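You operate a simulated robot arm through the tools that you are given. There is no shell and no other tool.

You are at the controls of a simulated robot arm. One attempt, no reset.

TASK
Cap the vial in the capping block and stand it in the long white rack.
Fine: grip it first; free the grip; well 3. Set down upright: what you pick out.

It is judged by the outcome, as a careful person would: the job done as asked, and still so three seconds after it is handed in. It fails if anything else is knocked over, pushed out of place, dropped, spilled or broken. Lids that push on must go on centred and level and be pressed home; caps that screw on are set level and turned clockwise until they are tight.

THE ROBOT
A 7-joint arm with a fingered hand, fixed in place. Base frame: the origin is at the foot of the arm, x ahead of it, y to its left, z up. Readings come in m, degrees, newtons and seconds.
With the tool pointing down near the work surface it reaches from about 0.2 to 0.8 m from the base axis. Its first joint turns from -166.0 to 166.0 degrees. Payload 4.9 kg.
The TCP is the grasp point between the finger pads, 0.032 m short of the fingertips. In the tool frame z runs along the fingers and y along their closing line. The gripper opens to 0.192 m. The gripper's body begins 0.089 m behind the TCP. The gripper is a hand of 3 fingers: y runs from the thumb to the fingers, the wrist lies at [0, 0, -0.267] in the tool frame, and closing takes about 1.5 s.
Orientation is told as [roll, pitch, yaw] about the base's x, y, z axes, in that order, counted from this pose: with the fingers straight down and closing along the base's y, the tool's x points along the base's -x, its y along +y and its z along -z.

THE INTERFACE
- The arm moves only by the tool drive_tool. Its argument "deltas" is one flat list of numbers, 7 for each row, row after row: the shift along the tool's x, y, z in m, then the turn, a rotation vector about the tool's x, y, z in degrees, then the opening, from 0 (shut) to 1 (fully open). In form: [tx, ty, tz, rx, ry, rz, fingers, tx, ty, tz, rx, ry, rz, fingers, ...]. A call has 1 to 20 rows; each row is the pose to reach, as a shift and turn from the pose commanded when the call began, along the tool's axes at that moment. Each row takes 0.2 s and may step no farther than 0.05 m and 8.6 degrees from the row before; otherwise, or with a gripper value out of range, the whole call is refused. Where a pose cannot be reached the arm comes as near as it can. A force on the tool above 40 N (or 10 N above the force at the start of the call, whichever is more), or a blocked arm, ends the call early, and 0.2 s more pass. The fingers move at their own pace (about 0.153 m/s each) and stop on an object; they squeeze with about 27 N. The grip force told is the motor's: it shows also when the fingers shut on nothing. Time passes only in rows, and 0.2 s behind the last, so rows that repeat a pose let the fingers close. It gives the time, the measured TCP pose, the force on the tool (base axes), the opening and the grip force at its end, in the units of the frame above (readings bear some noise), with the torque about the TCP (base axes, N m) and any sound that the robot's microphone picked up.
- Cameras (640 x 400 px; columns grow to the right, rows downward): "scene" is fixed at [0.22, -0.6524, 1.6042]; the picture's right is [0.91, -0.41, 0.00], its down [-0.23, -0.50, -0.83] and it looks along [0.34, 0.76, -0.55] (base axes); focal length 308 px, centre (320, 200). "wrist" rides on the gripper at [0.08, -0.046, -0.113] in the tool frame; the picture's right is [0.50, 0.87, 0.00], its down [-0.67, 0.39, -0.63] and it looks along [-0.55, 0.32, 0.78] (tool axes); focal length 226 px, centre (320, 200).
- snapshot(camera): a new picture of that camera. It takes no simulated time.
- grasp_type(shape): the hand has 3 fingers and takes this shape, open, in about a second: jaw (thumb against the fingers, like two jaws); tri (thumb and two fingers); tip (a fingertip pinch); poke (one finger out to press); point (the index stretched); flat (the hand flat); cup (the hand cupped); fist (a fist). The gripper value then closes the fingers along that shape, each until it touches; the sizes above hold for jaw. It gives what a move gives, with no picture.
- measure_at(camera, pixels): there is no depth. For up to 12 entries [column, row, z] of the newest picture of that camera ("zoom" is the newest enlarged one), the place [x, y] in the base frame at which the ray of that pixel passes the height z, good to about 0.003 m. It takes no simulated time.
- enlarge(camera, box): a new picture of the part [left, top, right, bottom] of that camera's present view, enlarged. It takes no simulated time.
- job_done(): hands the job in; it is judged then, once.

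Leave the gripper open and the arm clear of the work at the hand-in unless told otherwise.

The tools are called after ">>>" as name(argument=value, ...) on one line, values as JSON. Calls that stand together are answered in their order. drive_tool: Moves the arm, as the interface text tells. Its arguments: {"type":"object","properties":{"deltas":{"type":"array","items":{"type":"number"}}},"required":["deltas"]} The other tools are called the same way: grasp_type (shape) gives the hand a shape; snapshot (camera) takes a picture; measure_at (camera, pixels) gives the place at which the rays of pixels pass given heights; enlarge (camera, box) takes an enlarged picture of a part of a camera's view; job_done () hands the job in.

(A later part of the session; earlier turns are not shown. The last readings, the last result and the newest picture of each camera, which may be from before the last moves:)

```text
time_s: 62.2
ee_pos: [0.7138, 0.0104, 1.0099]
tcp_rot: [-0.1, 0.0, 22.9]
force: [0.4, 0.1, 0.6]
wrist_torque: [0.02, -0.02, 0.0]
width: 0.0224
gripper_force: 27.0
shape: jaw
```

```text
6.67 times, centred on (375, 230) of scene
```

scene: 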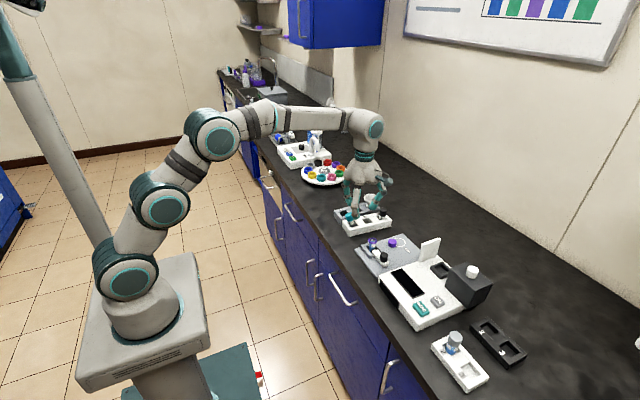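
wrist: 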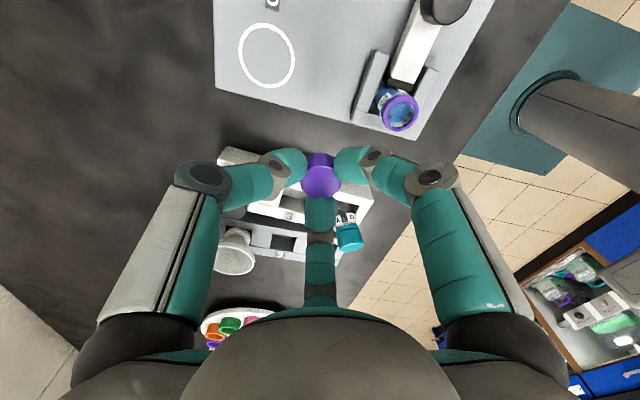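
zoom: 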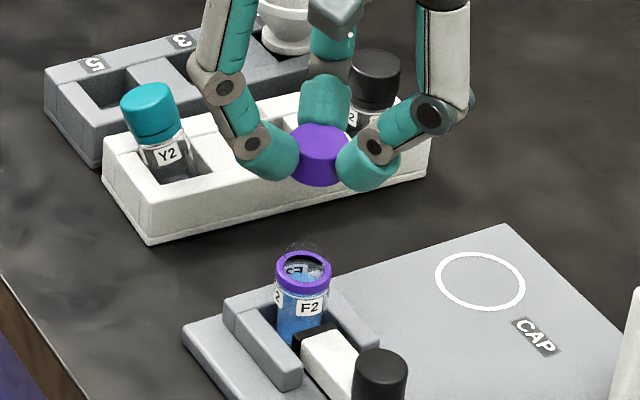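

View is clear at yaw 23°. I lower until the cap bottom is ~6 mm above the neck (TCP z≈0.959) and compare alignment in both cameras.

>>> drive_tool(deltas=[0, 0, 0.02, 0, 0, 0, 0, 0, 0, 0.04, 0, 0, 0, 0, 0, 0, 0.0515, 0, 0, 0, 0, 0, 0, 0.0515, 0, 0, 0, 0])

>>> enlarge(camera="scene", box=[360, 225, 390, 250])

>>> snapshot(camera="wrist")

>>> enlarge(camera="wrist", box=[270, 130, 370, 210])

```text
time_s: 63.2
ee_pos: [0.7134, 0.0095, 0.9586]
tcp_rot: [0.1, 0.0, 22.9]
force: [-0.1, -0.7, -0.4]
wrist_torque: [0.0, -0.02, -0.01]
width: 0.0226
gripper_force: 26.8
shape: jaw
```

```text
16.00 times, centred on (375, 238) of scene
```

zoom: 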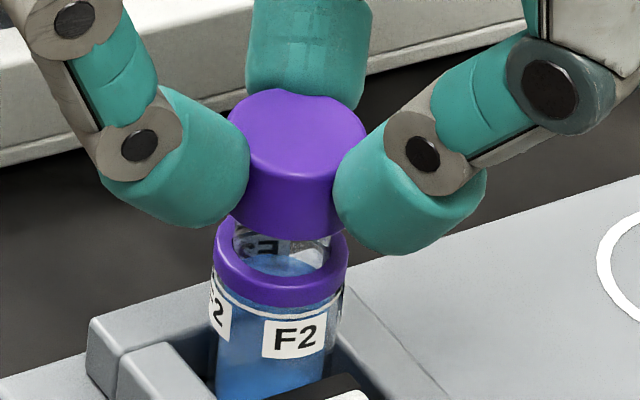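

```text
taken
```

wrist: 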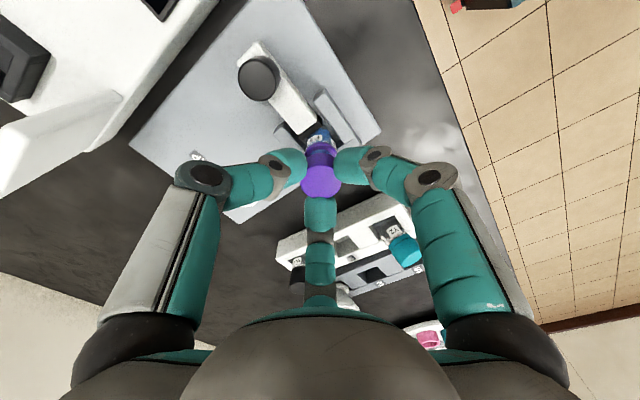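

```text
5.00 times, centred on (320, 170) of wrist
```

zoom: 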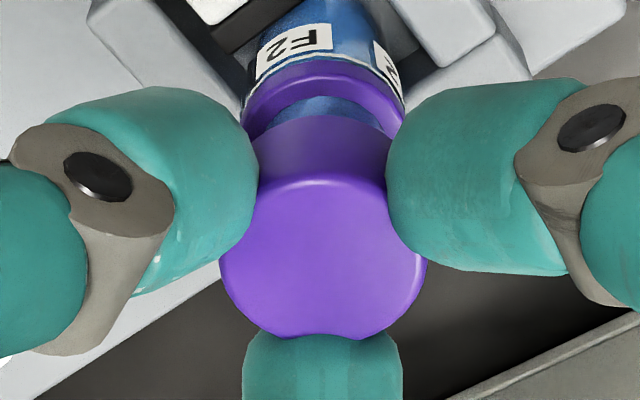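

Alignment looks within about 1 mm in both views (scene: cap axis vs ring consistent with perspective; wrist: both centred on column ~321). I rotate counter-clockwise to yaw 75° just above the neck.

>>> drive_tool(deltas=[0, 0, 0, 0, 0, -8, 0, 0, 0, 0, 0, 0, -16, 0, 0, 0, 0, 0, 0, -24, 0, 0, 0, 0, 0, 0, -32, 0, 0, 0, 0, 0, 0, -40, 0, 0, 0, 0, 0, 0, -48, 0, 0, 0, 0, 0, 0, -52, 0, 0, 0, 0, 0, 0, -52, 0])

>>> enlarge(camera="wrist", box=[270, 130, 370, 210])

>>> enlarge(camera="scene", box=[360, 225, 390, 250])

```text
time_s: 65.0
ee_pos: [0.7141, 0.0098, 0.9586]
tcp_rot: [0.0, 0.0, 74.9]
force: [-0.3, -0.6, -0.9]
wrist_torque: [0.01, 0.0, -0.02]
width: 0.0223
gripper_force: 26.9
shape: jaw
```

```text
5.00 times, centred on (320, 170) of wrist
```

zoom: 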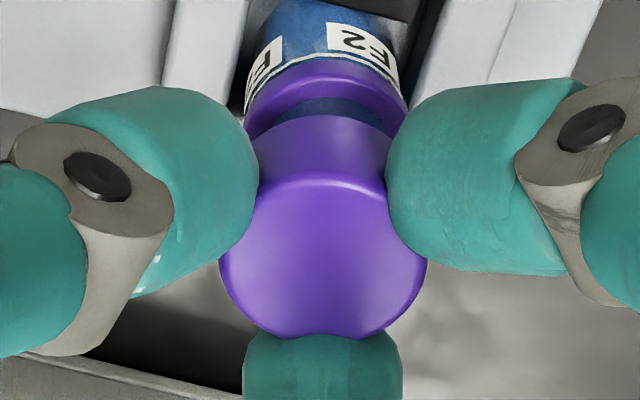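

```text
16.00 times, centred on (375, 238) of scene
```

zoom: 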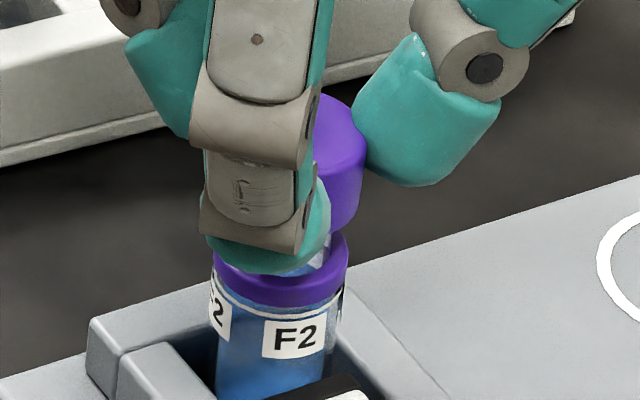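

Alignment still good at yaw 75° (ring 326 vs cap 325). I lower in 2 mm steps and watch the force.

>>> drive_tool(deltas=[0.0004, 0.0001, 0.002, 0, 0, 0, 0, 0.0004, 0.0001, 0.004, 0, 0, 0, 0, 0.0004, 0.0001, 0.005, 0, 0, 0, 0, 0.0004, 0.0001, 0.005, 0, 0, 0, 0])

>>> drive_tool(deltas=[0, 0, 0.001, 0, 0, 0, 0, 0, 0, 0.002, 0, 0, 0, 0, 0, 0, 0.002, 0, 0, 0, 0])

```text
time_s: 66.0
ee_pos: [0.7134, 0.0103, 0.9536]
tcp_rot: [0.2, 0.0, 74.8]
force: [0.1, -0.2, 0.0]
wrist_torque: [0.01, 0.02, -0.01]
width: 0.0227
gripper_force: 26.7
shape: jaw
```

```text
time_s: 66.8
ee_pos: [0.7142, 0.0093, 0.951]
tcp_rot: [0.0, 0.0, 74.9]
force: [0.6, -0.4, -0.2]
wrist_torque: [0.01, -0.02, 0.01]
width: 0.0225
gripper_force: 27.7
shape: jaw
```

>>> drive_tool(deltas=[0, 0, 0.001, 0, 0, 0, 0, 0, 0, 0.002, 0, 0, 0, 0, 0, 0, 0.003, 0, 0, 0, 0, 0, 0, 0.003, 0, 0, 0, 0])

>>> enlarge(camera="scene", box=[360, 225, 390, 250])

>>> enlarge(camera="wrist", box=[270, 130, 370, 210])

```text
time_s: 67.8
ee_pos: [0.714, 0.0087, 0.9489]
tcp_rot: [0.1, 0.1, 74.8]
force: [-0.5, 0.0, 0.1]
wrist_torque: [0.03, 0.02, -0.04]
width: 0.0225
gripper_force: 27.3
shape: jaw
```

```text
16.00 times, centred on (375, 238) of scene
```

zoom: 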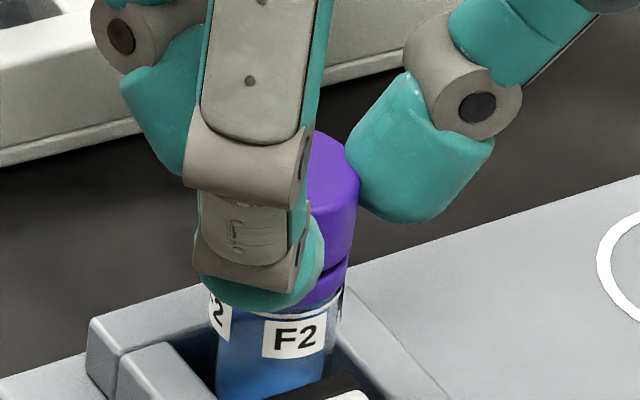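

```text
5.00 times, centred on (320, 170) of wrist
```

zoom: 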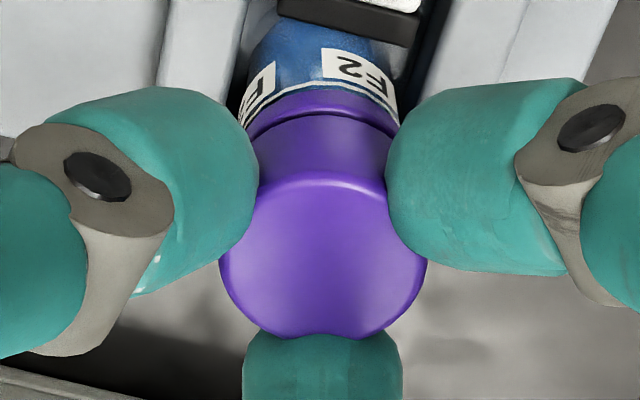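

The cap has slid over the neck with no force and is near the collar. I continue lowering gently.

>>> drive_tool(deltas=[0, 0, 0.001, 0, 0, 0, 0, 0, 0, 0.001, 0, 0, 0, 0])

>>> drive_tool(deltas=[0, 0, 0.001, 0, 0, 0, 0, 0, 0, 0.001, 0, 0, 0, 0])

>>> enlarge(camera="scene", box=[360, 225, 390, 250])

```text
time_s: 68.5
ee_pos: [0.7143, 0.0076, 0.9474]
tcp_rot: [-0.1, 0.1, 74.7]
force: [-0.3, 0.4, 0.5]
wrist_torque: [-0.01, -0.01, 0.02]
width: 0.0226
gripper_force: 27.2
shape: jaw
```

```text
time_s: 69.0
ee_pos: [0.7143, 0.0078, 0.9471]
tcp_rot: [0.0, 0.0, 74.9]
force: [-0.3, 0.5, 0.3]
wrist_torque: [-0.01, 0.03, 0.03]
width: 0.0224
gripper_force: 26.8
shape: jaw
```

```text
16.00 times, centred on (375, 238) of scene
```

zoom: 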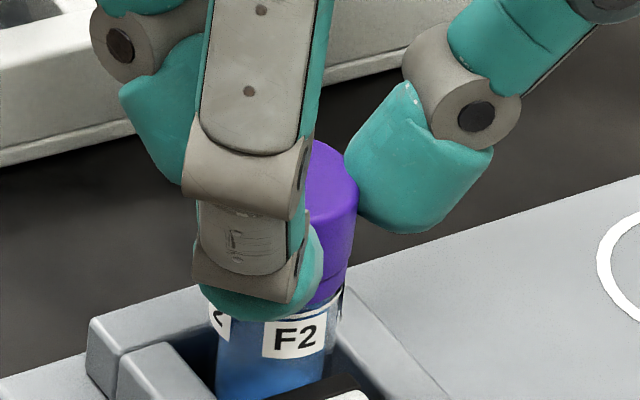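

>>> drive_tool(deltas=[0, 0, 0.001, 0, 0, 0, 0, 0, 0, 0.001, 0, 0, 0, 0])

>>> drive_tool(deltas=[0, 0, 0.001, 0, 0, 0, 0, 0, 0, 0.001, 0, 0, 0, 0])

```text
time_s: 69.7
ee_pos: [0.7136, 0.0089, 0.9469]
tcp_rot: [0.1, 0.0, 74.9]
force: [-0.9, 0.4, 1.2]
wrist_torque: [-0.02, -0.02, 0.03]
width: 0.0226
gripper_force: 26.7
shape: jaw
```

```text
time_s: 70.2
ee_pos: [0.7138, 0.0089, 0.9461]
tcp_rot: [0.1, -0.1, 74.8]
force: [0.7, -0.3, 3.9]
wrist_torque: [-0.04, -0.06, 0.0]
width: 0.0228
gripper_force: 26.9
shape: jaw
heard: snap
```

I heard a snap with Fz 3.9 N – the cap seems to snap on. I press a bit further to be sure it is home.

>>> drive_tool(deltas=[0, 0, 0.001, 0, 0, 0, 0, 0, 0, 0.001, 0, 0, 0, 0])

>>> enlarge(camera="scene", box=[360, 225, 390, 250])

>>> enlarge(camera="wrist", box=[270, 130, 370, 210])

```text
time_s: 70.8
ee_pos: [0.7138, 0.0088, 0.9451]
tcp_rot: [-0.1, 0.0, 74.8]
force: [2.2, -0.4, 7.1]
wrist_torque: [-0.03, -0.1, 0.0]
width: 0.0229
gripper_force: 26.9
shape: jaw
```

```text
16.00 times, centred on (375, 238) of scene
```

zoom: 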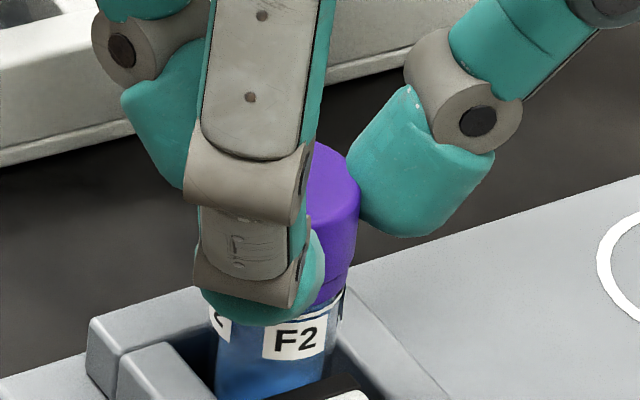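

```text
5.00 times, centred on (320, 170) of wrist
```

zoom: 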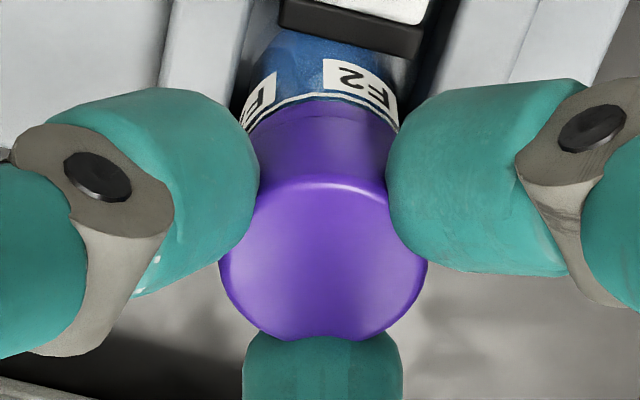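

The cap sits flush on the collar. I press 2 mm more (target ~15 N) to confirm it is fully home.

>>> drive_tool(deltas=[0, 0, 0.001, 0, 0, 0, 0, 0, 0, 0.002, 0, 0, 0, 0, 0, 0, 0.002, 0, 0, 0, 0])

>>> drive_tool(deltas=[0, 0, 0.001, 0, 0, 0, 0, 0, 0, 0.002, 0, 0, 0, 0, 0, 0, 0.002, 0, 0, 0, 0])

```text
time_s: 71.7
ee_pos: [0.7134, 0.009, 0.9452]
tcp_rot: [-0.2, -0.1, 74.8]
force: [0.7, -1.3, 20.2]
wrist_torque: [-0.08, -0.02, -0.06]
width: 0.023
gripper_force: 26.9
shape: jaw
```

```text
time_s: 72.5
ee_pos: [0.7141, 0.0092, 0.9429]
tcp_rot: [-0.3, -0.1, 74.7]
force: [0.3, -2.8, 35.6]
wrist_torque: [-0.1, -0.04, -0.02]
width: 0.0238
gripper_force: 27.1
shape: jaw
```

Fully seated with 35 N and no further travel. I ease off to a light downward force and try a small clockwise turn to see whether it resists (screw) or not.

>>> drive_tool(deltas=[0, 0, -0.002, 0, 0, 0, 0, 0, 0, -0.004, 0, 0, 0, 0, 0, 0, -0.004, 0, 0, 0, 0])

>>> drive_tool(deltas=[0, 0, 0, 0, 0, 5, 0, 0, 0, 0, 0, 0, 10, 0, 0, 0, 0, 0, 0, 15, 0, 0, 0, 0, 0, 0, 15, 0])

>>> enlarge(camera="scene", box=[360, 225, 390, 250])

```text
time_s: 73.2
ee_pos: [0.7136, 0.0089, 0.945]
tcp_rot: [0.0, 0.0, 74.8]
force: [5.2, -2.7, 21.4]
wrist_torque: [-0.13, -0.31, -0.02]
width: 0.0239
gripper_force: 27.2
shape: jaw
```

```text
time_s: 74.2
ee_pos: [0.7129, 0.0095, 0.9434]
tcp_rot: [0.0, 0.1, 59.7]
force: [3.9, 0.3, 17.1]
wrist_torque: [-0.05, -0.22, 0.08]
width: 0.0236
gripper_force: 27.0
shape: jaw
```

```text
16.00 times, centred on (375, 238) of scene
```

zoom: 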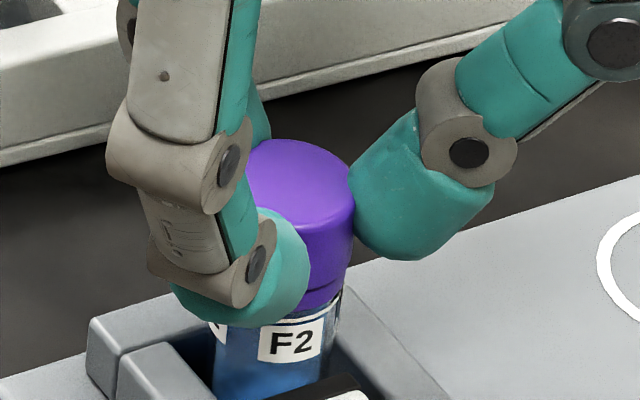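

Turning resistance is only friction (0.08 N m), and the cap went fully down with a snap, consistent with a push-on cap. As a check I ease the down force and turn another 30° clockwise, watching torque, height and sound.

>>> drive_tool(deltas=[0, 0, -0.0015, 0, 0, 0, 0, 0, 0, -0.0015, 0, 0, 7.5, 0, 0, 0, -0.0015, 0, 0, 15, 0, 0, 0, -0.0015, 0, 0, 22.5, 0, 0, 0, -0.0015, 0, 0, 30, 0, 0, 0, -0.0015, 0, 0, 30, 0])

>>> enlarge(camera="scene", box=[360, 225, 390, 250])

```text
time_s: 75.7
ee_pos: [0.7144, 0.0085, 0.9442]
tcp_rot: [0.0, 0.1, 29.6]
force: [3.0, 1.4, 6.9]
wrist_torque: [-0.04, -0.14, 0.02]
width: 0.0235
gripper_force: 27.0
shape: jaw
```

```text
16.00 times, centred on (375, 238) of scene
```

zoom: 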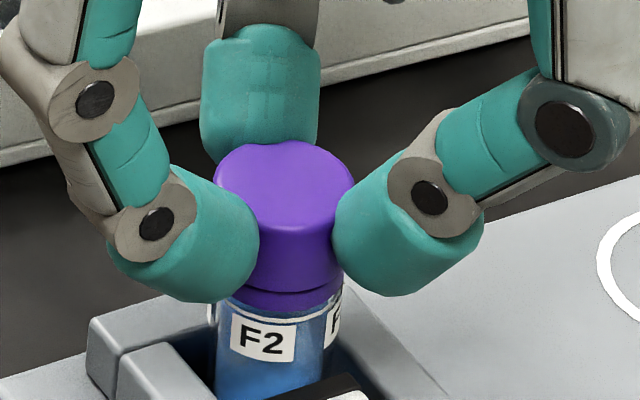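

The label shows that the vial now turns together with the cap, i.e. the cap has snapped on firmly and is home and level. I stop turning, unload, and release the cap.

>>> drive_tool(deltas=[0, 0, -0.001, 0, 0, 0, 0, 0, 0, -0.001, 0, 0, 0, 0.16, 0, 0, -0.001, 0, 0, 0, 0.22, 0, 0, -0.001, 0, 0, 0, 0.28, 0, 0, -0.001, 0, 0, 0, 0.28])

>>> enlarge(camera="scene", box=[360, 225, 390, 250])

>>> enlarge(camera="wrist", box=[240, 100, 400, 220])

```text
time_s: 76.8
ee_pos: [0.7139, 0.0084, 0.9468]
tcp_rot: [0.0, 0.0, 29.8]
force: [0.2, 0.0, -1.1]
wrist_torque: [0.0, -0.01, -0.04]
width: 0.0534
gripper_force: 0.0
shape: jaw
```

```text
16.00 times, centred on (375, 238) of scene
```

zoom: 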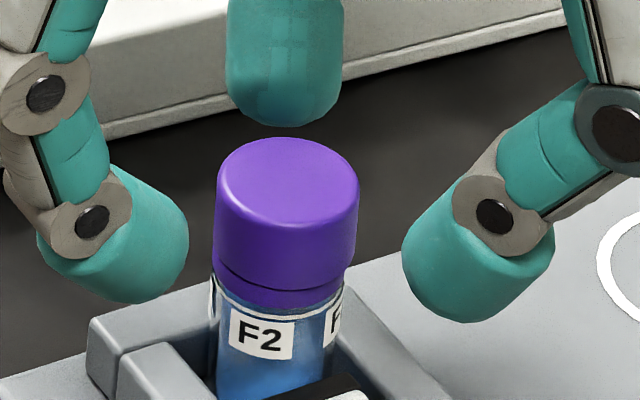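

```text
3.33 times, centred on (320, 160) of wrist
```

zoom: 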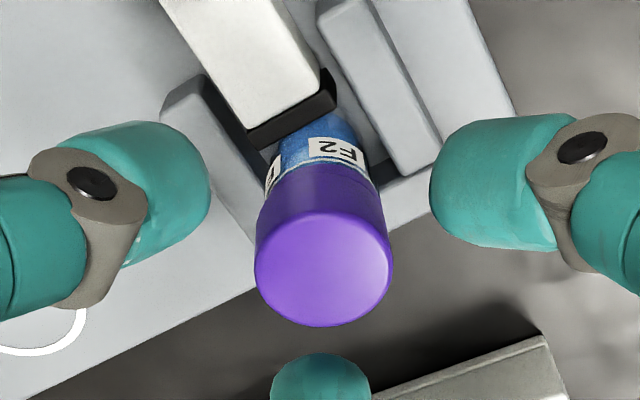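

Cap on, level. For comparison I look closely at the already capped vial Y2 (also to judge its lean).

>>> enlarge(camera="scene", box=[342, 208, 372, 232])

>>> enlarge(camera="scene", box=[370, 202, 400, 226])

```text
16.00 times, centred on (357, 220) of scene
```

zoom: 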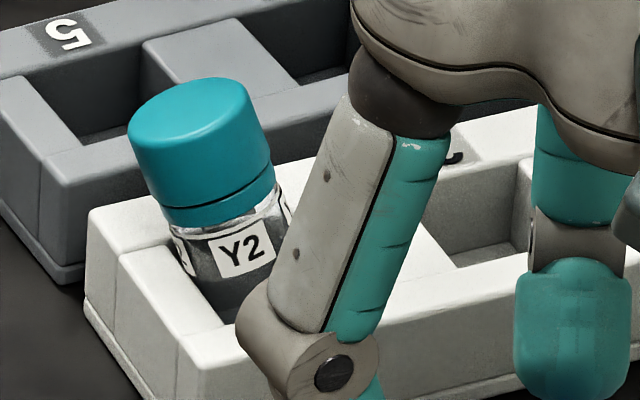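

```text
16.00 times, centred on (385, 214) of scene
```

zoom: 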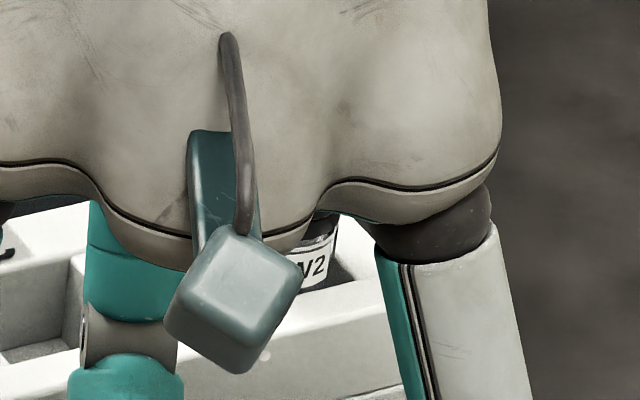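

Y2 shows the same cap-plus-collar look, so F2's cap is equally home. Y2 leans and must be straightened later. Now I free the clamp: raise, rotate back to yaw 0 and move above the knob at (0.7135, -0.0575).

>>> drive_tool(deltas=[0, 0, -0.025, 0, 0, 0, 0.28, 0, 0, -0.05, 0, 0, 0, 0.28, 0.011, -0.019, -0.05, 0, 0, 8, 0.28, 0.022, -0.038, -0.05, 0, 0, 16, 0.28, 0.0332, -0.0571, -0.05, 0, 0, 24, 0.28, 0.0332, -0.0571, -0.05, 0, 0, 29.8, 0.28, 0.0332, -0.0571, -0.05, 0, 0, 29.8, 0.28])

>>> enlarge(camera="wrist", box=[270, 100, 370, 170])

>>> measure_at(camera="zoom", pixels=[[320, 200, 0.9], [320, 250, 0.9], [320, 300, 0.9]])

```text
time_s: 78.5
ee_pos: [0.7135, -0.0564, 0.9956]
tcp_rot: [0.1, 0.0, -0.2]
force: [0.8, 0.0, -0.4]
wrist_torque: [-0.01, -0.03, 0.02]
width: 0.0533
gripper_force: 0.0
shape: jaw
```

```text
5.71 times, centred on (320, 135) of wrist
```

zoom: 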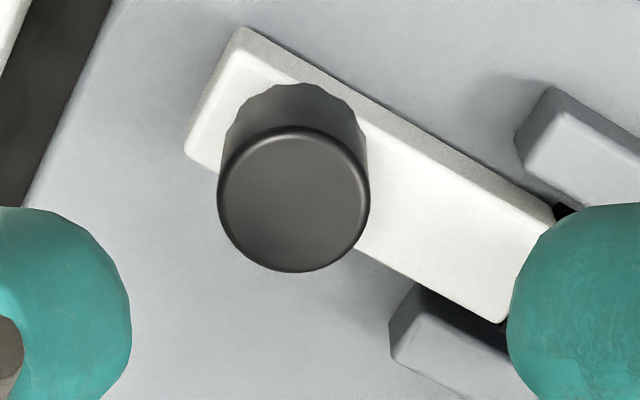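

```text
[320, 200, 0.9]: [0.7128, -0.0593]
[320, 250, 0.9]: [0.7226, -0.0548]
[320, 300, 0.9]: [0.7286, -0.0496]
```

Knob is at about (0.715, -0.063). I shift 5.5 mm in -y and lower around it to z≈0.919.

>>> drive_tool(deltas=[-0.0005, -0.0055, 0.02, 0, 0, 0, 0.3, -0.0005, -0.0055, 0.04, 0, 0, 0, 0.3, -0.0005, -0.0055, 0.06, 0, 0, 0, 0.3, -0.0005, -0.0055, 0.0765, 0, 0, 0, 0.3, -0.0005, -0.0055, 0.0765, 0, 0, 0, 0.3])

>>> enlarge(camera="wrist", box=[240, 100, 400, 230])

>>> enlarge(camera="scene", box=[345, 215, 425, 280])

```text
time_s: 79.7
ee_pos: [0.715, -0.0626, 0.9203]
tcp_rot: [-0.1, 0.0, 0.0]
force: [0.0, 0.3, 0.0]
wrist_torque: [0.02, 0.01, 0.0]
width: 0.0573
gripper_force: 0.1
shape: jaw
```

```text
3.08 times, centred on (320, 165) of wrist
```

zoom: 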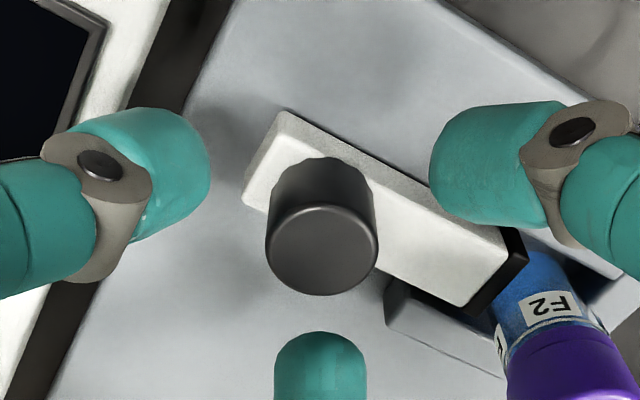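

```text
6.15 times, centred on (385, 248) of scene
```

zoom: 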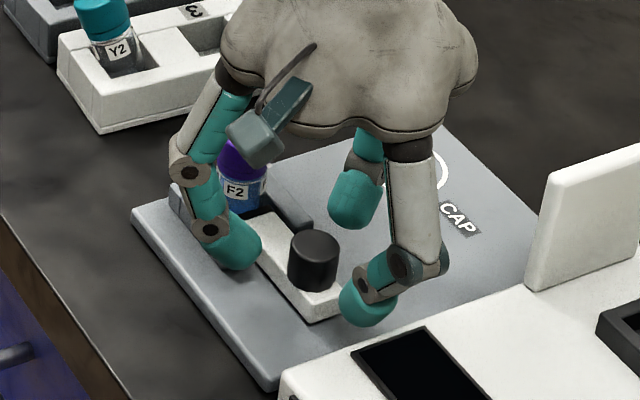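

Centred on the knob. I close on it.

>>> drive_tool(deltas=[0, 0, 0, 0, 0, 0, 0.2, 0, 0, 0, 0, 0, 0, 0.1, 0, 0, 0, 0, 0, 0, 0.0, 0, 0, 0, 0, 0, 0, 0.0, 0, 0, 0, 0, 0, 0, 0.0, 0, 0, 0, 0, 0, 0, 0.0])

>>> drive_tool(deltas=[0, -0.003, 0, 0, 0, 0, 0, 0, -0.006, 0, 0, 0, 0, 0, 0, -0.009, 0, 0, 0, 0, 0, 0, -0.011, 0, 0, 0, 0, 0, 0, -0.011, 0, 0, 0, 0, 0])

>>> enlarge(camera="wrist", box=[240, 100, 400, 230])

>>> enlarge(camera="scene", box=[345, 215, 425, 280])

```text
time_s: 81.0
ee_pos: [0.7151, -0.0625, 0.9197]
tcp_rot: [-0.1, 0.1, 0.0]
force: [4.1, -1.9, -6.6]
wrist_torque: [-0.07, -0.13, 0.07]
width: 0.0205
gripper_force: 27.3
shape: jaw
```

```text
time_s: 82.2
ee_pos: [0.7145, -0.0738, 0.9201]
tcp_rot: [0.0, 0.0, -0.1]
force: [13.1, -1.6, -10.2]
wrist_torque: [-0.07, -0.3, 0.13]
width: 0.0201
gripper_force: 27.3
shape: jaw
```

```text
3.08 times, centred on (320, 165) of wrist
```

zoom: 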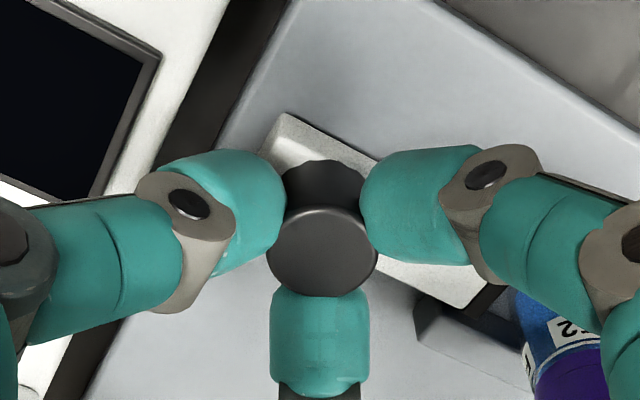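

```text
6.15 times, centred on (385, 248) of scene
```

zoom: 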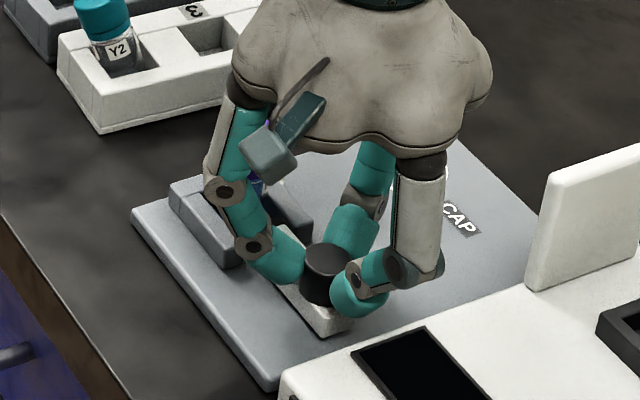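

The slide is back at its original open position (knob y≈-0.074). I release and rise.

>>> drive_tool(deltas=[0.001, 0, 0, 0, 0, 0, 0.14, 0.001, 0, 0, 0, 0, 0, 0.22, 0.001, 0, 0, 0, 0, 0, 0.3, 0.001, 0, 0, 0, 0, 0, 0.3, 0.001, 0, -0.03, 0, 0, 0, 0.3, 0.001, 0, -0.07, 0, 0, 0, 0.3, 0.001, 0, -0.1, 0, 0, 0, 0.3, 0.001, 0, -0.1, 0, 0, 0, 0.3])

>>> snapshot(camera="wrist")

>>> enlarge(camera="scene", box=[330, 200, 410, 265])

```text
time_s: 84.0
ee_pos: [0.7117, -0.076, 1.0204]
tcp_rot: [0.1, 0.0, 0.0]
force: [-0.3, 0.8, 0.7]
wrist_torque: [0.0, 0.04, 0.01]
width: 0.0572
gripper_force: 0.0
shape: jaw
```

```text
taken
```

wrist: 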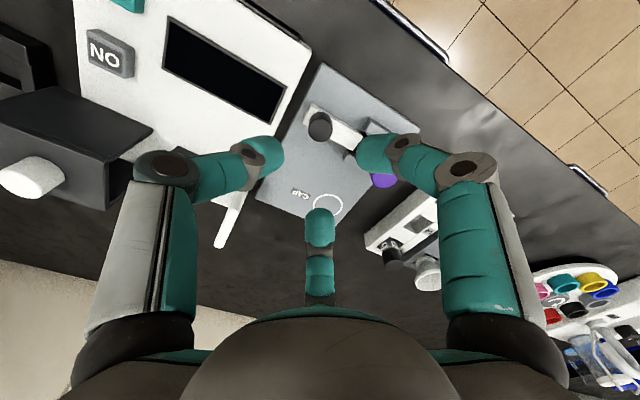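

```text
6.15 times, centred on (370, 232) of scene
```

zoom: 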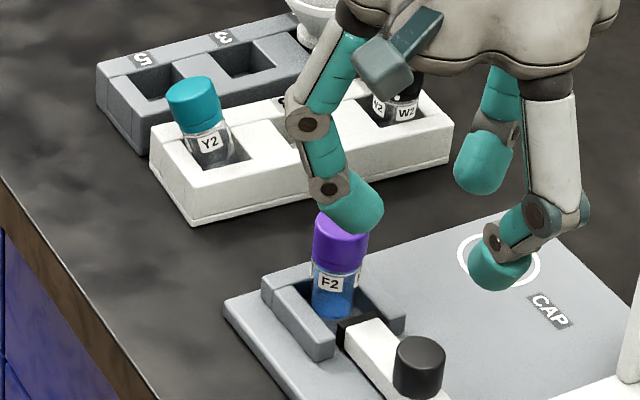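

F2 is capped and free. Before moving it I straighten Y2. I move above Y2 at (0.712, 0.13, 1.02) to measure its lean.

>>> drive_tool(deltas=[0, 0.042, 0, 0, 0, 0, 0.36, 0, 0.084, 0, 0, 0, 0, 0.36, 0, 0.126, 0, 0, 0, 0, 0.36, 0, 0.168, 0, 0, 0, 0, 0.36, 0, 0.206, 0, 0, 0, 0, 0.36, 0, 0.206, 0, 0, 0, 0, 0.36])

>>> snapshot(camera="wrist")

>>> enlarge(camera="wrist", box=[250, 90, 390, 190])

>>> enlarge(camera="scene", box=[340, 200, 380, 230])

```text
time_s: 85.5
ee_pos: [0.712, 0.1334, 1.0195]
tcp_rot: [0.1, -0.1, 0.0]
force: [0.8, -0.2, 0.3]
wrist_torque: [0.01, -0.01, 0.01]
width: 0.0688
gripper_force: 0.1
shape: jaw
```

```text
taken
```

wrist: 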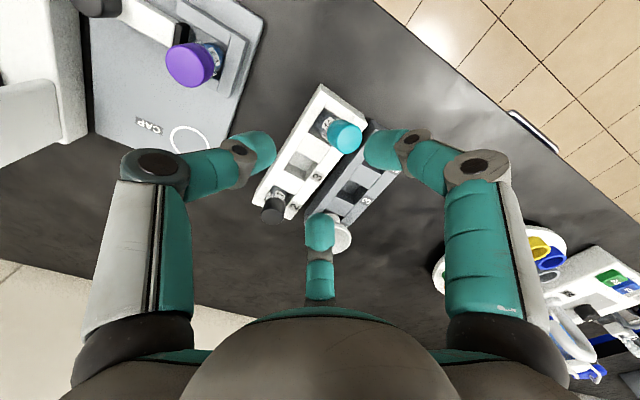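

```text
4.00 times, centred on (320, 140) of wrist
```

zoom: 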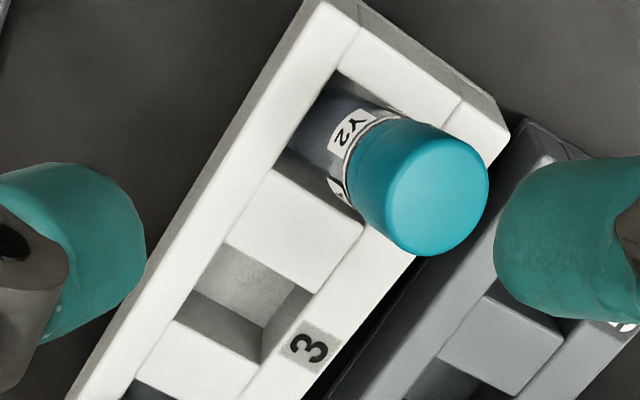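

```text
13.33 times, centred on (360, 215) of scene
```

zoom: 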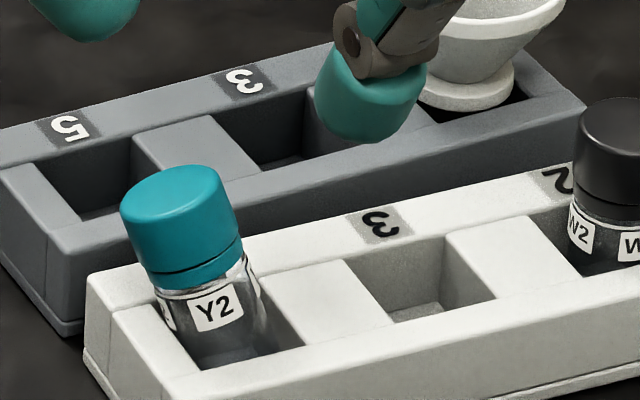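

Y2 leans toward +y/-x against the well edge. I triangulate the rack top using label "3" (wrist zoom (310,347), scene zoom (385,222)), and the cap of Y2.

>>> measure_at(camera="wrist", pixels=[[317.5, 176.75, 0.87], [317.5, 176.75, 0.88], [317.5, 176.75, 0.89], [317.5, 176.75, 0.9], [347, 136.25, 0.9], [347, 136.25, 0.905], [347, 136.25, 0.91], [302.5, 165, 0.88], [325, 125, 0.86]])

>>> measure_at(camera="scene", pixels=[[364.9, 216.65, 0.87], [364.9, 216.65, 0.88], [364.9, 216.65, 0.89], [364.9, 216.65, 0.9], [348.8, 215.1, 0.9], [348.8, 215.1, 0.905], [348.8, 215.1, 0.91]])

```text
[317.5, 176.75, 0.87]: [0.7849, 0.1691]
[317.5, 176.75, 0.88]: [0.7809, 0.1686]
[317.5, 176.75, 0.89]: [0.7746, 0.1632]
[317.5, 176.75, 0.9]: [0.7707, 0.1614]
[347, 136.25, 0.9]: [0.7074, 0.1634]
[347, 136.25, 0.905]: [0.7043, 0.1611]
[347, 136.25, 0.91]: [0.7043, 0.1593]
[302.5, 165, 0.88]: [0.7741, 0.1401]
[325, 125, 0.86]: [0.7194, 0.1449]
```

```text
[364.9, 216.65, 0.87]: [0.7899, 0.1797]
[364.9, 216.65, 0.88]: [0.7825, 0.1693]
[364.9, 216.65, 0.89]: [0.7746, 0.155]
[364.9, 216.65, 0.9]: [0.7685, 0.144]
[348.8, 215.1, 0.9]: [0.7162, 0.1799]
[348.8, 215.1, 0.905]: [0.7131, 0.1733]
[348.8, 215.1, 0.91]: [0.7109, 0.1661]
```

Rack top z≈0.881. Y2's cap top is near (0.705, 0.157), about 28 mm off upright. I measure wells 3 and 5 openings in the scene zoom.

>>> measure_at(camera="zoom", pixels=[[345, 260, 0.881], [442, 233, 0.881], [497, 298, 0.881], [398, 324, 0.881], [527, 215, 0.881], [258, 283, 0.881], [305, 350, 0.881], [155, 300, 0.881], [205, 372, 0.881], [90, 275, 0.881], [150, 395, 0.881], [385, 222, 0.881]])

>>> enlarge(camera="wrist", box=[250, 90, 390, 190])

>>> measure_at(camera="zoom", pixels=[[228, 245, 0.881], [315, 292, 0.881], [263, 362, 0.881], [178, 322, 0.881], [275, 168, 0.881], [362, 220, 0.881], [333, 72, 0.881], [430, 125, 0.881], [322, 0, 0.881], [505, 130, 0.881], [310, 347, 0.881]])

```text
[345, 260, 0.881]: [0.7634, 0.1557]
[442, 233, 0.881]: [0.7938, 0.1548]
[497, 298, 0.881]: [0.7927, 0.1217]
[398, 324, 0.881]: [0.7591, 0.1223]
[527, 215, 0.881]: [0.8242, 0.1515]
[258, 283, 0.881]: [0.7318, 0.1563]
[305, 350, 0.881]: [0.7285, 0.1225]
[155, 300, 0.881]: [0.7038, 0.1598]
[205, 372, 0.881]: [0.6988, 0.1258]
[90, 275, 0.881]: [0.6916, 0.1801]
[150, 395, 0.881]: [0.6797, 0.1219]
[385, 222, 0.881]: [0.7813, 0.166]
```

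```text
4.00 times, centred on (320, 140) of wrist
```

zoom: 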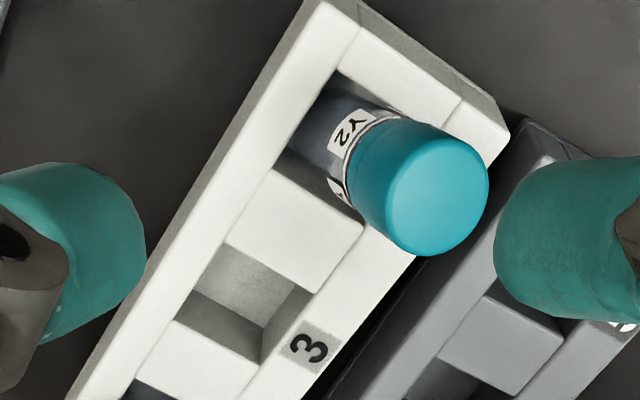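

```text
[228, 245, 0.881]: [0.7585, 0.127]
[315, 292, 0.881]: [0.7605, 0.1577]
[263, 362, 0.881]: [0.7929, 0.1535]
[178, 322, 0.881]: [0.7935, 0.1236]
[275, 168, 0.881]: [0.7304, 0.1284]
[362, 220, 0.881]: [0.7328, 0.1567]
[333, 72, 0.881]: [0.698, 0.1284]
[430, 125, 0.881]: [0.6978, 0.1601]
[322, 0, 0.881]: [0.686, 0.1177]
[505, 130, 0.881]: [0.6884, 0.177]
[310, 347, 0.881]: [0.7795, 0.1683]
```

I compare with the very first enlarged picture (same box) to see whether the rack itself was shifted in the earlier bump.

>>> enlarge(camera="scene", box=[320, 180, 420, 280])

```text
4.00 times, centred on (370, 230) of scene
```

zoom: 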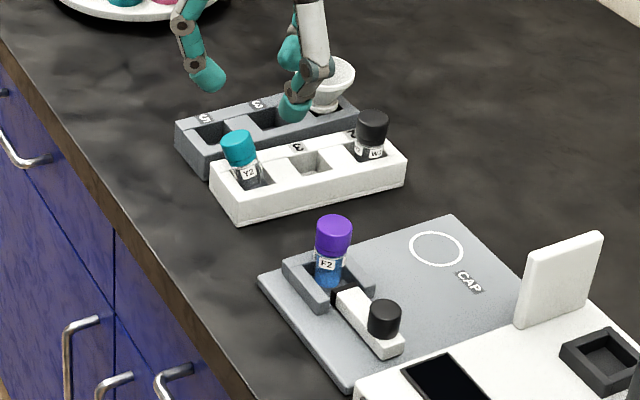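

>>> measure_at(camera="scene", pixels=[[344.25, 222.5, 0.881], [342.5, 221, 0.881], [392.75, 220.75, 0.881], [391.5, 220, 0.881], [351.75, 237.75, 0.845], [349.25, 235.75, 0.845], [392.5, 226.75, 0.845], [390.75, 226.25, 0.845]])

```text
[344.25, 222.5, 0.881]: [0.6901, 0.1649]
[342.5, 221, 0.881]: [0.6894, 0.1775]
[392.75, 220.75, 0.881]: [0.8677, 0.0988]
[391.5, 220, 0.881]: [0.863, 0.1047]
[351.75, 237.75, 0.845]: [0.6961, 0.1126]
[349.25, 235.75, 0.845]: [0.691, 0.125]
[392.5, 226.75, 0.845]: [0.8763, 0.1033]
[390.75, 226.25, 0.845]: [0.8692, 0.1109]
```

The rack was shifted roughly (-5, +10) mm in that bump. I want to put it back. I'll look at the "poke" hand shape (one finger out), which could reach into the empty well 3 and draw the rack back. First I rise 60 mm to be clear.

>>> drive_tool(deltas=[0, 0, -0.03, 0, 0, 0, 0.36, 0, 0, -0.06, 0, 0, 0, 0.36, 0, 0, -0.06, 0, 0, 0, 0.36])

>>> grasp_type(shape="poke")

>>> snapshot(camera="wrist")

>>> enlarge(camera="scene", box=[310, 150, 410, 230])

```text
time_s: 86.2
ee_pos: [0.7133, 0.1332, 1.0811]
tcp_rot: [0.0, 0.1, 0.0]
force: [0.5, 0.3, 0.0]
wrist_torque: [-0.02, -0.01, -0.02]
width: 0.0688
gripper_force: 0.0
shape: jaw
```

```text
time_s: 87.2
ee_pos: [0.7134, 0.1333, 1.0804]
tcp_rot: [0.0, -0.1, 0.0]
force: [-0.1, -0.3, -0.3]
wrist_torque: [-0.02, 0.01, 0.02]
width: 0.0
gripper_force: 0.0
shape: poke
```

```text
taken
```

wrist: 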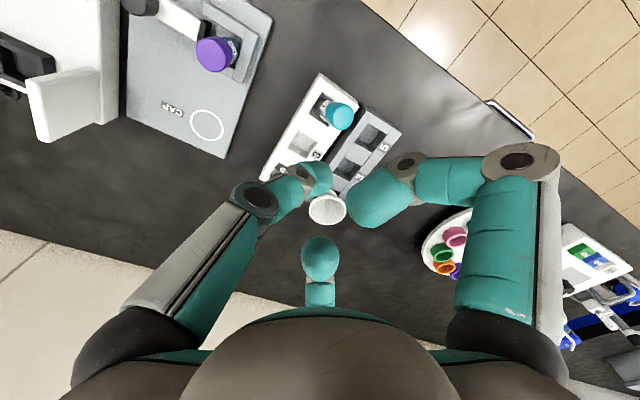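

```text
5.00 times, centred on (360, 190) of scene
```

zoom: 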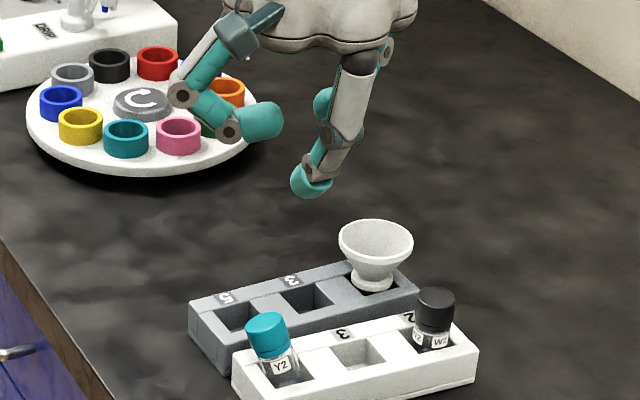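

In "poke" the thumb tip sticks out lowest on the axis, usable in well 3. First I straighten Y2 with the jaw grip: back to jaw here (high up), then close partially to width ≈0.12.

>>> grasp_type(shape="jaw")

>>> drive_tool(deltas=[-0.002, 0.005, 0.02, 0, 0, 0, 0.62, -0.004, 0.01, 0.05, 0, 0, 0, 0.62, -0.004, 0.01, 0.08, 0, 0, 0, 0.62, -0.004, 0.01, 0.105, 0, 0, 0, 0.62, -0.004, 0.01, 0.105, 0, 0, 0, 0.62])

>>> enlarge(camera="wrist", box=[200, 80, 440, 240])

>>> enlarge(camera="scene", box=[320, 180, 400, 240])

```text
time_s: 88.0
ee_pos: [0.7121, 0.133, 1.0809]
tcp_rot: [0.0, 0.0, 0.0]
force: [0.0, -0.3, 0.1]
wrist_torque: [-0.01, 0.02, 0.01]
width: 0.192
gripper_force: 0.1
shape: jaw
```

```text
time_s: 89.2
ee_pos: [0.7172, 0.1434, 0.975]
tcp_rot: [0.0, -0.1, 0.0]
force: [0.4, 0.8, -0.3]
wrist_torque: [0.02, 0.03, 0.01]
width: 0.1196
gripper_force: 0.1
shape: jaw
```

```text
2.50 times, centred on (320, 160) of wrist
```

zoom: 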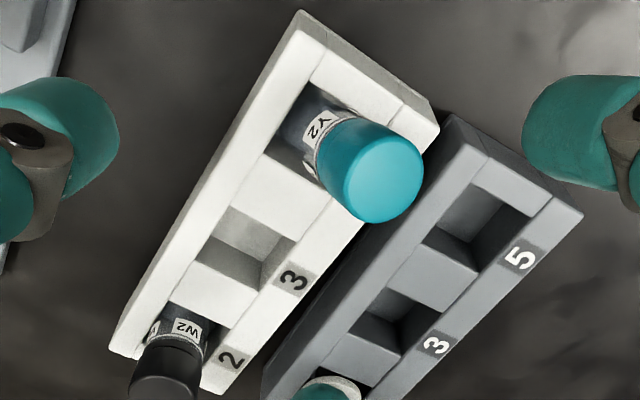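

```text
6.67 times, centred on (360, 210) of scene
```

zoom: 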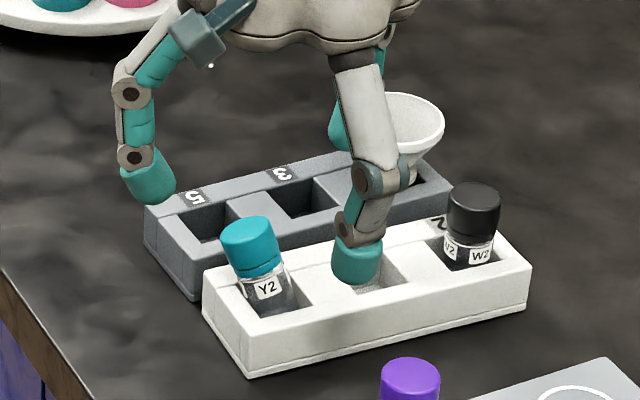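

Fingers surround Y2 with room; tips clear the racks and funnel. I lower to TCP z≈0.931 (tips ≈0.899, above rack top 0.881).

>>> drive_tool(deltas=[0, -0.001, 0.015, 0, 0, 0, 0.62, 0, -0.001, 0.03, 0, 0, 0, 0.62, 0, -0.001, 0.044, 0, 0, 0, 0.62, 0, -0.001, 0.044, 0, 0, 0, 0.62])

>>> enlarge(camera="wrist", box=[200, 80, 440, 240])

>>> enlarge(camera="scene", box=[320, 180, 400, 240])

```text
time_s: 90.2
ee_pos: [0.7167, 0.1424, 0.9313]
tcp_rot: [0.1, 0.0, 0.0]
force: [0.6, -0.6, -1.4]
wrist_torque: [0.0, 0.0, 0.02]
width: 0.1198
gripper_force: 0.1
shape: jaw
```

```text
2.50 times, centred on (320, 160) of wrist
```

zoom: 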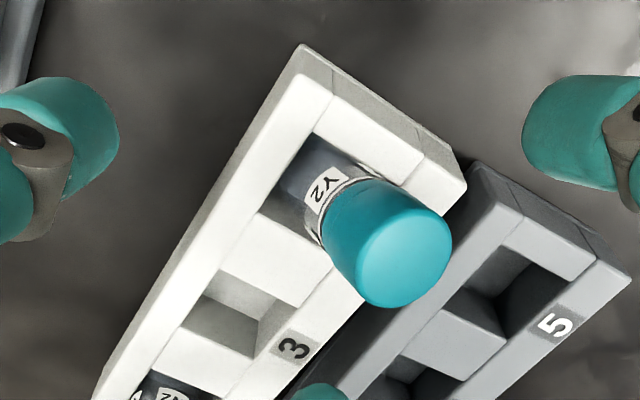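

```text
6.67 times, centred on (360, 210) of scene
```

zoom: 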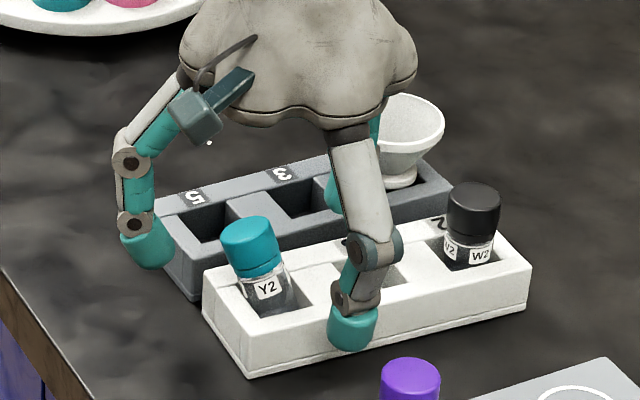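

All clear. I close slowly to push Y2's cap toward upright, without squeezing fully.

>>> drive_tool(deltas=[0, 0, 0, 0, 0, 0, 0.56, 0, 0, 0, 0, 0, 0, 0.5, 0, 0, 0, 0, 0, 0, 0.44, 0, 0, 0, 0, 0, 0, 0.38, 0, 0, 0, 0, 0, 0, 0.33, 0, 0, 0, 0, 0, 0, 0.29, 0, 0, 0, 0, 0, 0, 0.26, 0, 0, 0, 0, 0, 0, 0.26])

>>> enlarge(camera="wrist", box=[240, 100, 400, 220])

>>> enlarge(camera="scene", box=[330, 195, 390, 240])

```text
time_s: 92.0
ee_pos: [0.7178, 0.1417, 0.9325]
tcp_rot: [-0.1, 0.0, 0.0]
force: [-0.3, 0.5, -0.4]
wrist_torque: [-0.01, 0.02, 0.01]
width: 0.0503
gripper_force: 0.1
shape: jaw
```

```text
3.33 times, centred on (320, 160) of wrist
```

zoom: 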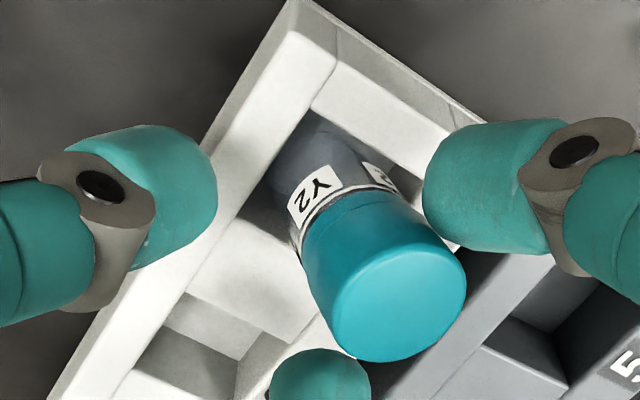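

```text
8.89 times, centred on (360, 218) of scene
```

zoom: 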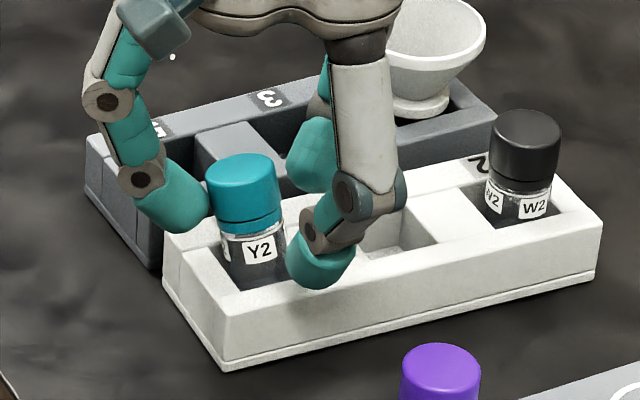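

Y2 is moving toward upright. I continue closing gently.

>>> drive_tool(deltas=[0, 0, 0, 0, 0, 0, 0.24, 0, 0, 0, 0, 0, 0, 0.22, 0, 0, 0, 0, 0, 0, 0.2, 0, 0, 0, 0, 0, 0, 0.18, 0, 0, 0, 0, 0, 0, 0.16, 0, 0, 0, 0, 0, 0, 0.16])

>>> enlarge(camera="wrist", box=[240, 100, 400, 220])

>>> enlarge(camera="scene", box=[330, 195, 390, 240])

```text
time_s: 93.5
ee_pos: [0.7173, 0.1431, 0.9307]
tcp_rot: [0.0, 0.0, 0.1]
force: [0.5, 0.1, 0.0]
wrist_torque: [-0.02, 0.02, 0.0]
width: 0.0312
gripper_force: 0.1
shape: jaw
```

```text
3.33 times, centred on (320, 160) of wrist
```

zoom: 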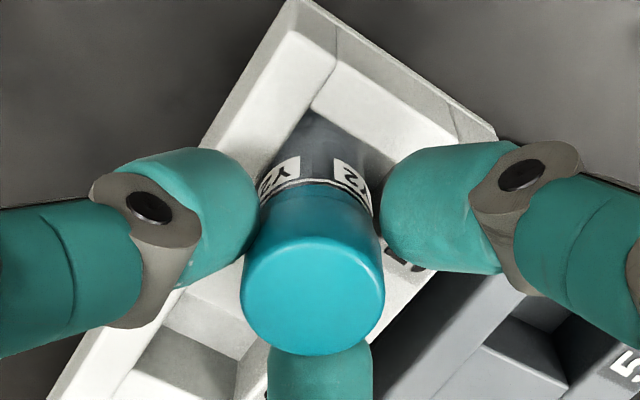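

```text
8.89 times, centred on (360, 218) of scene
```

zoom: 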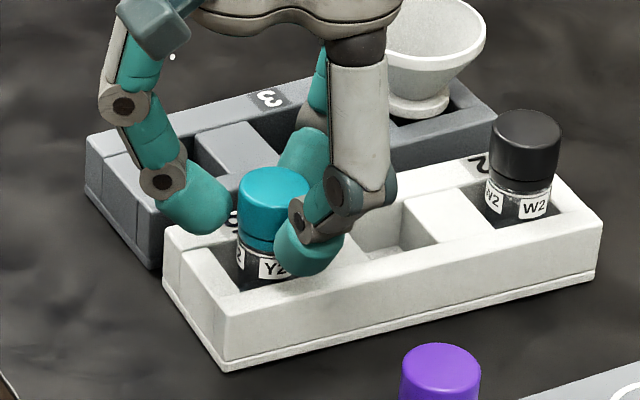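

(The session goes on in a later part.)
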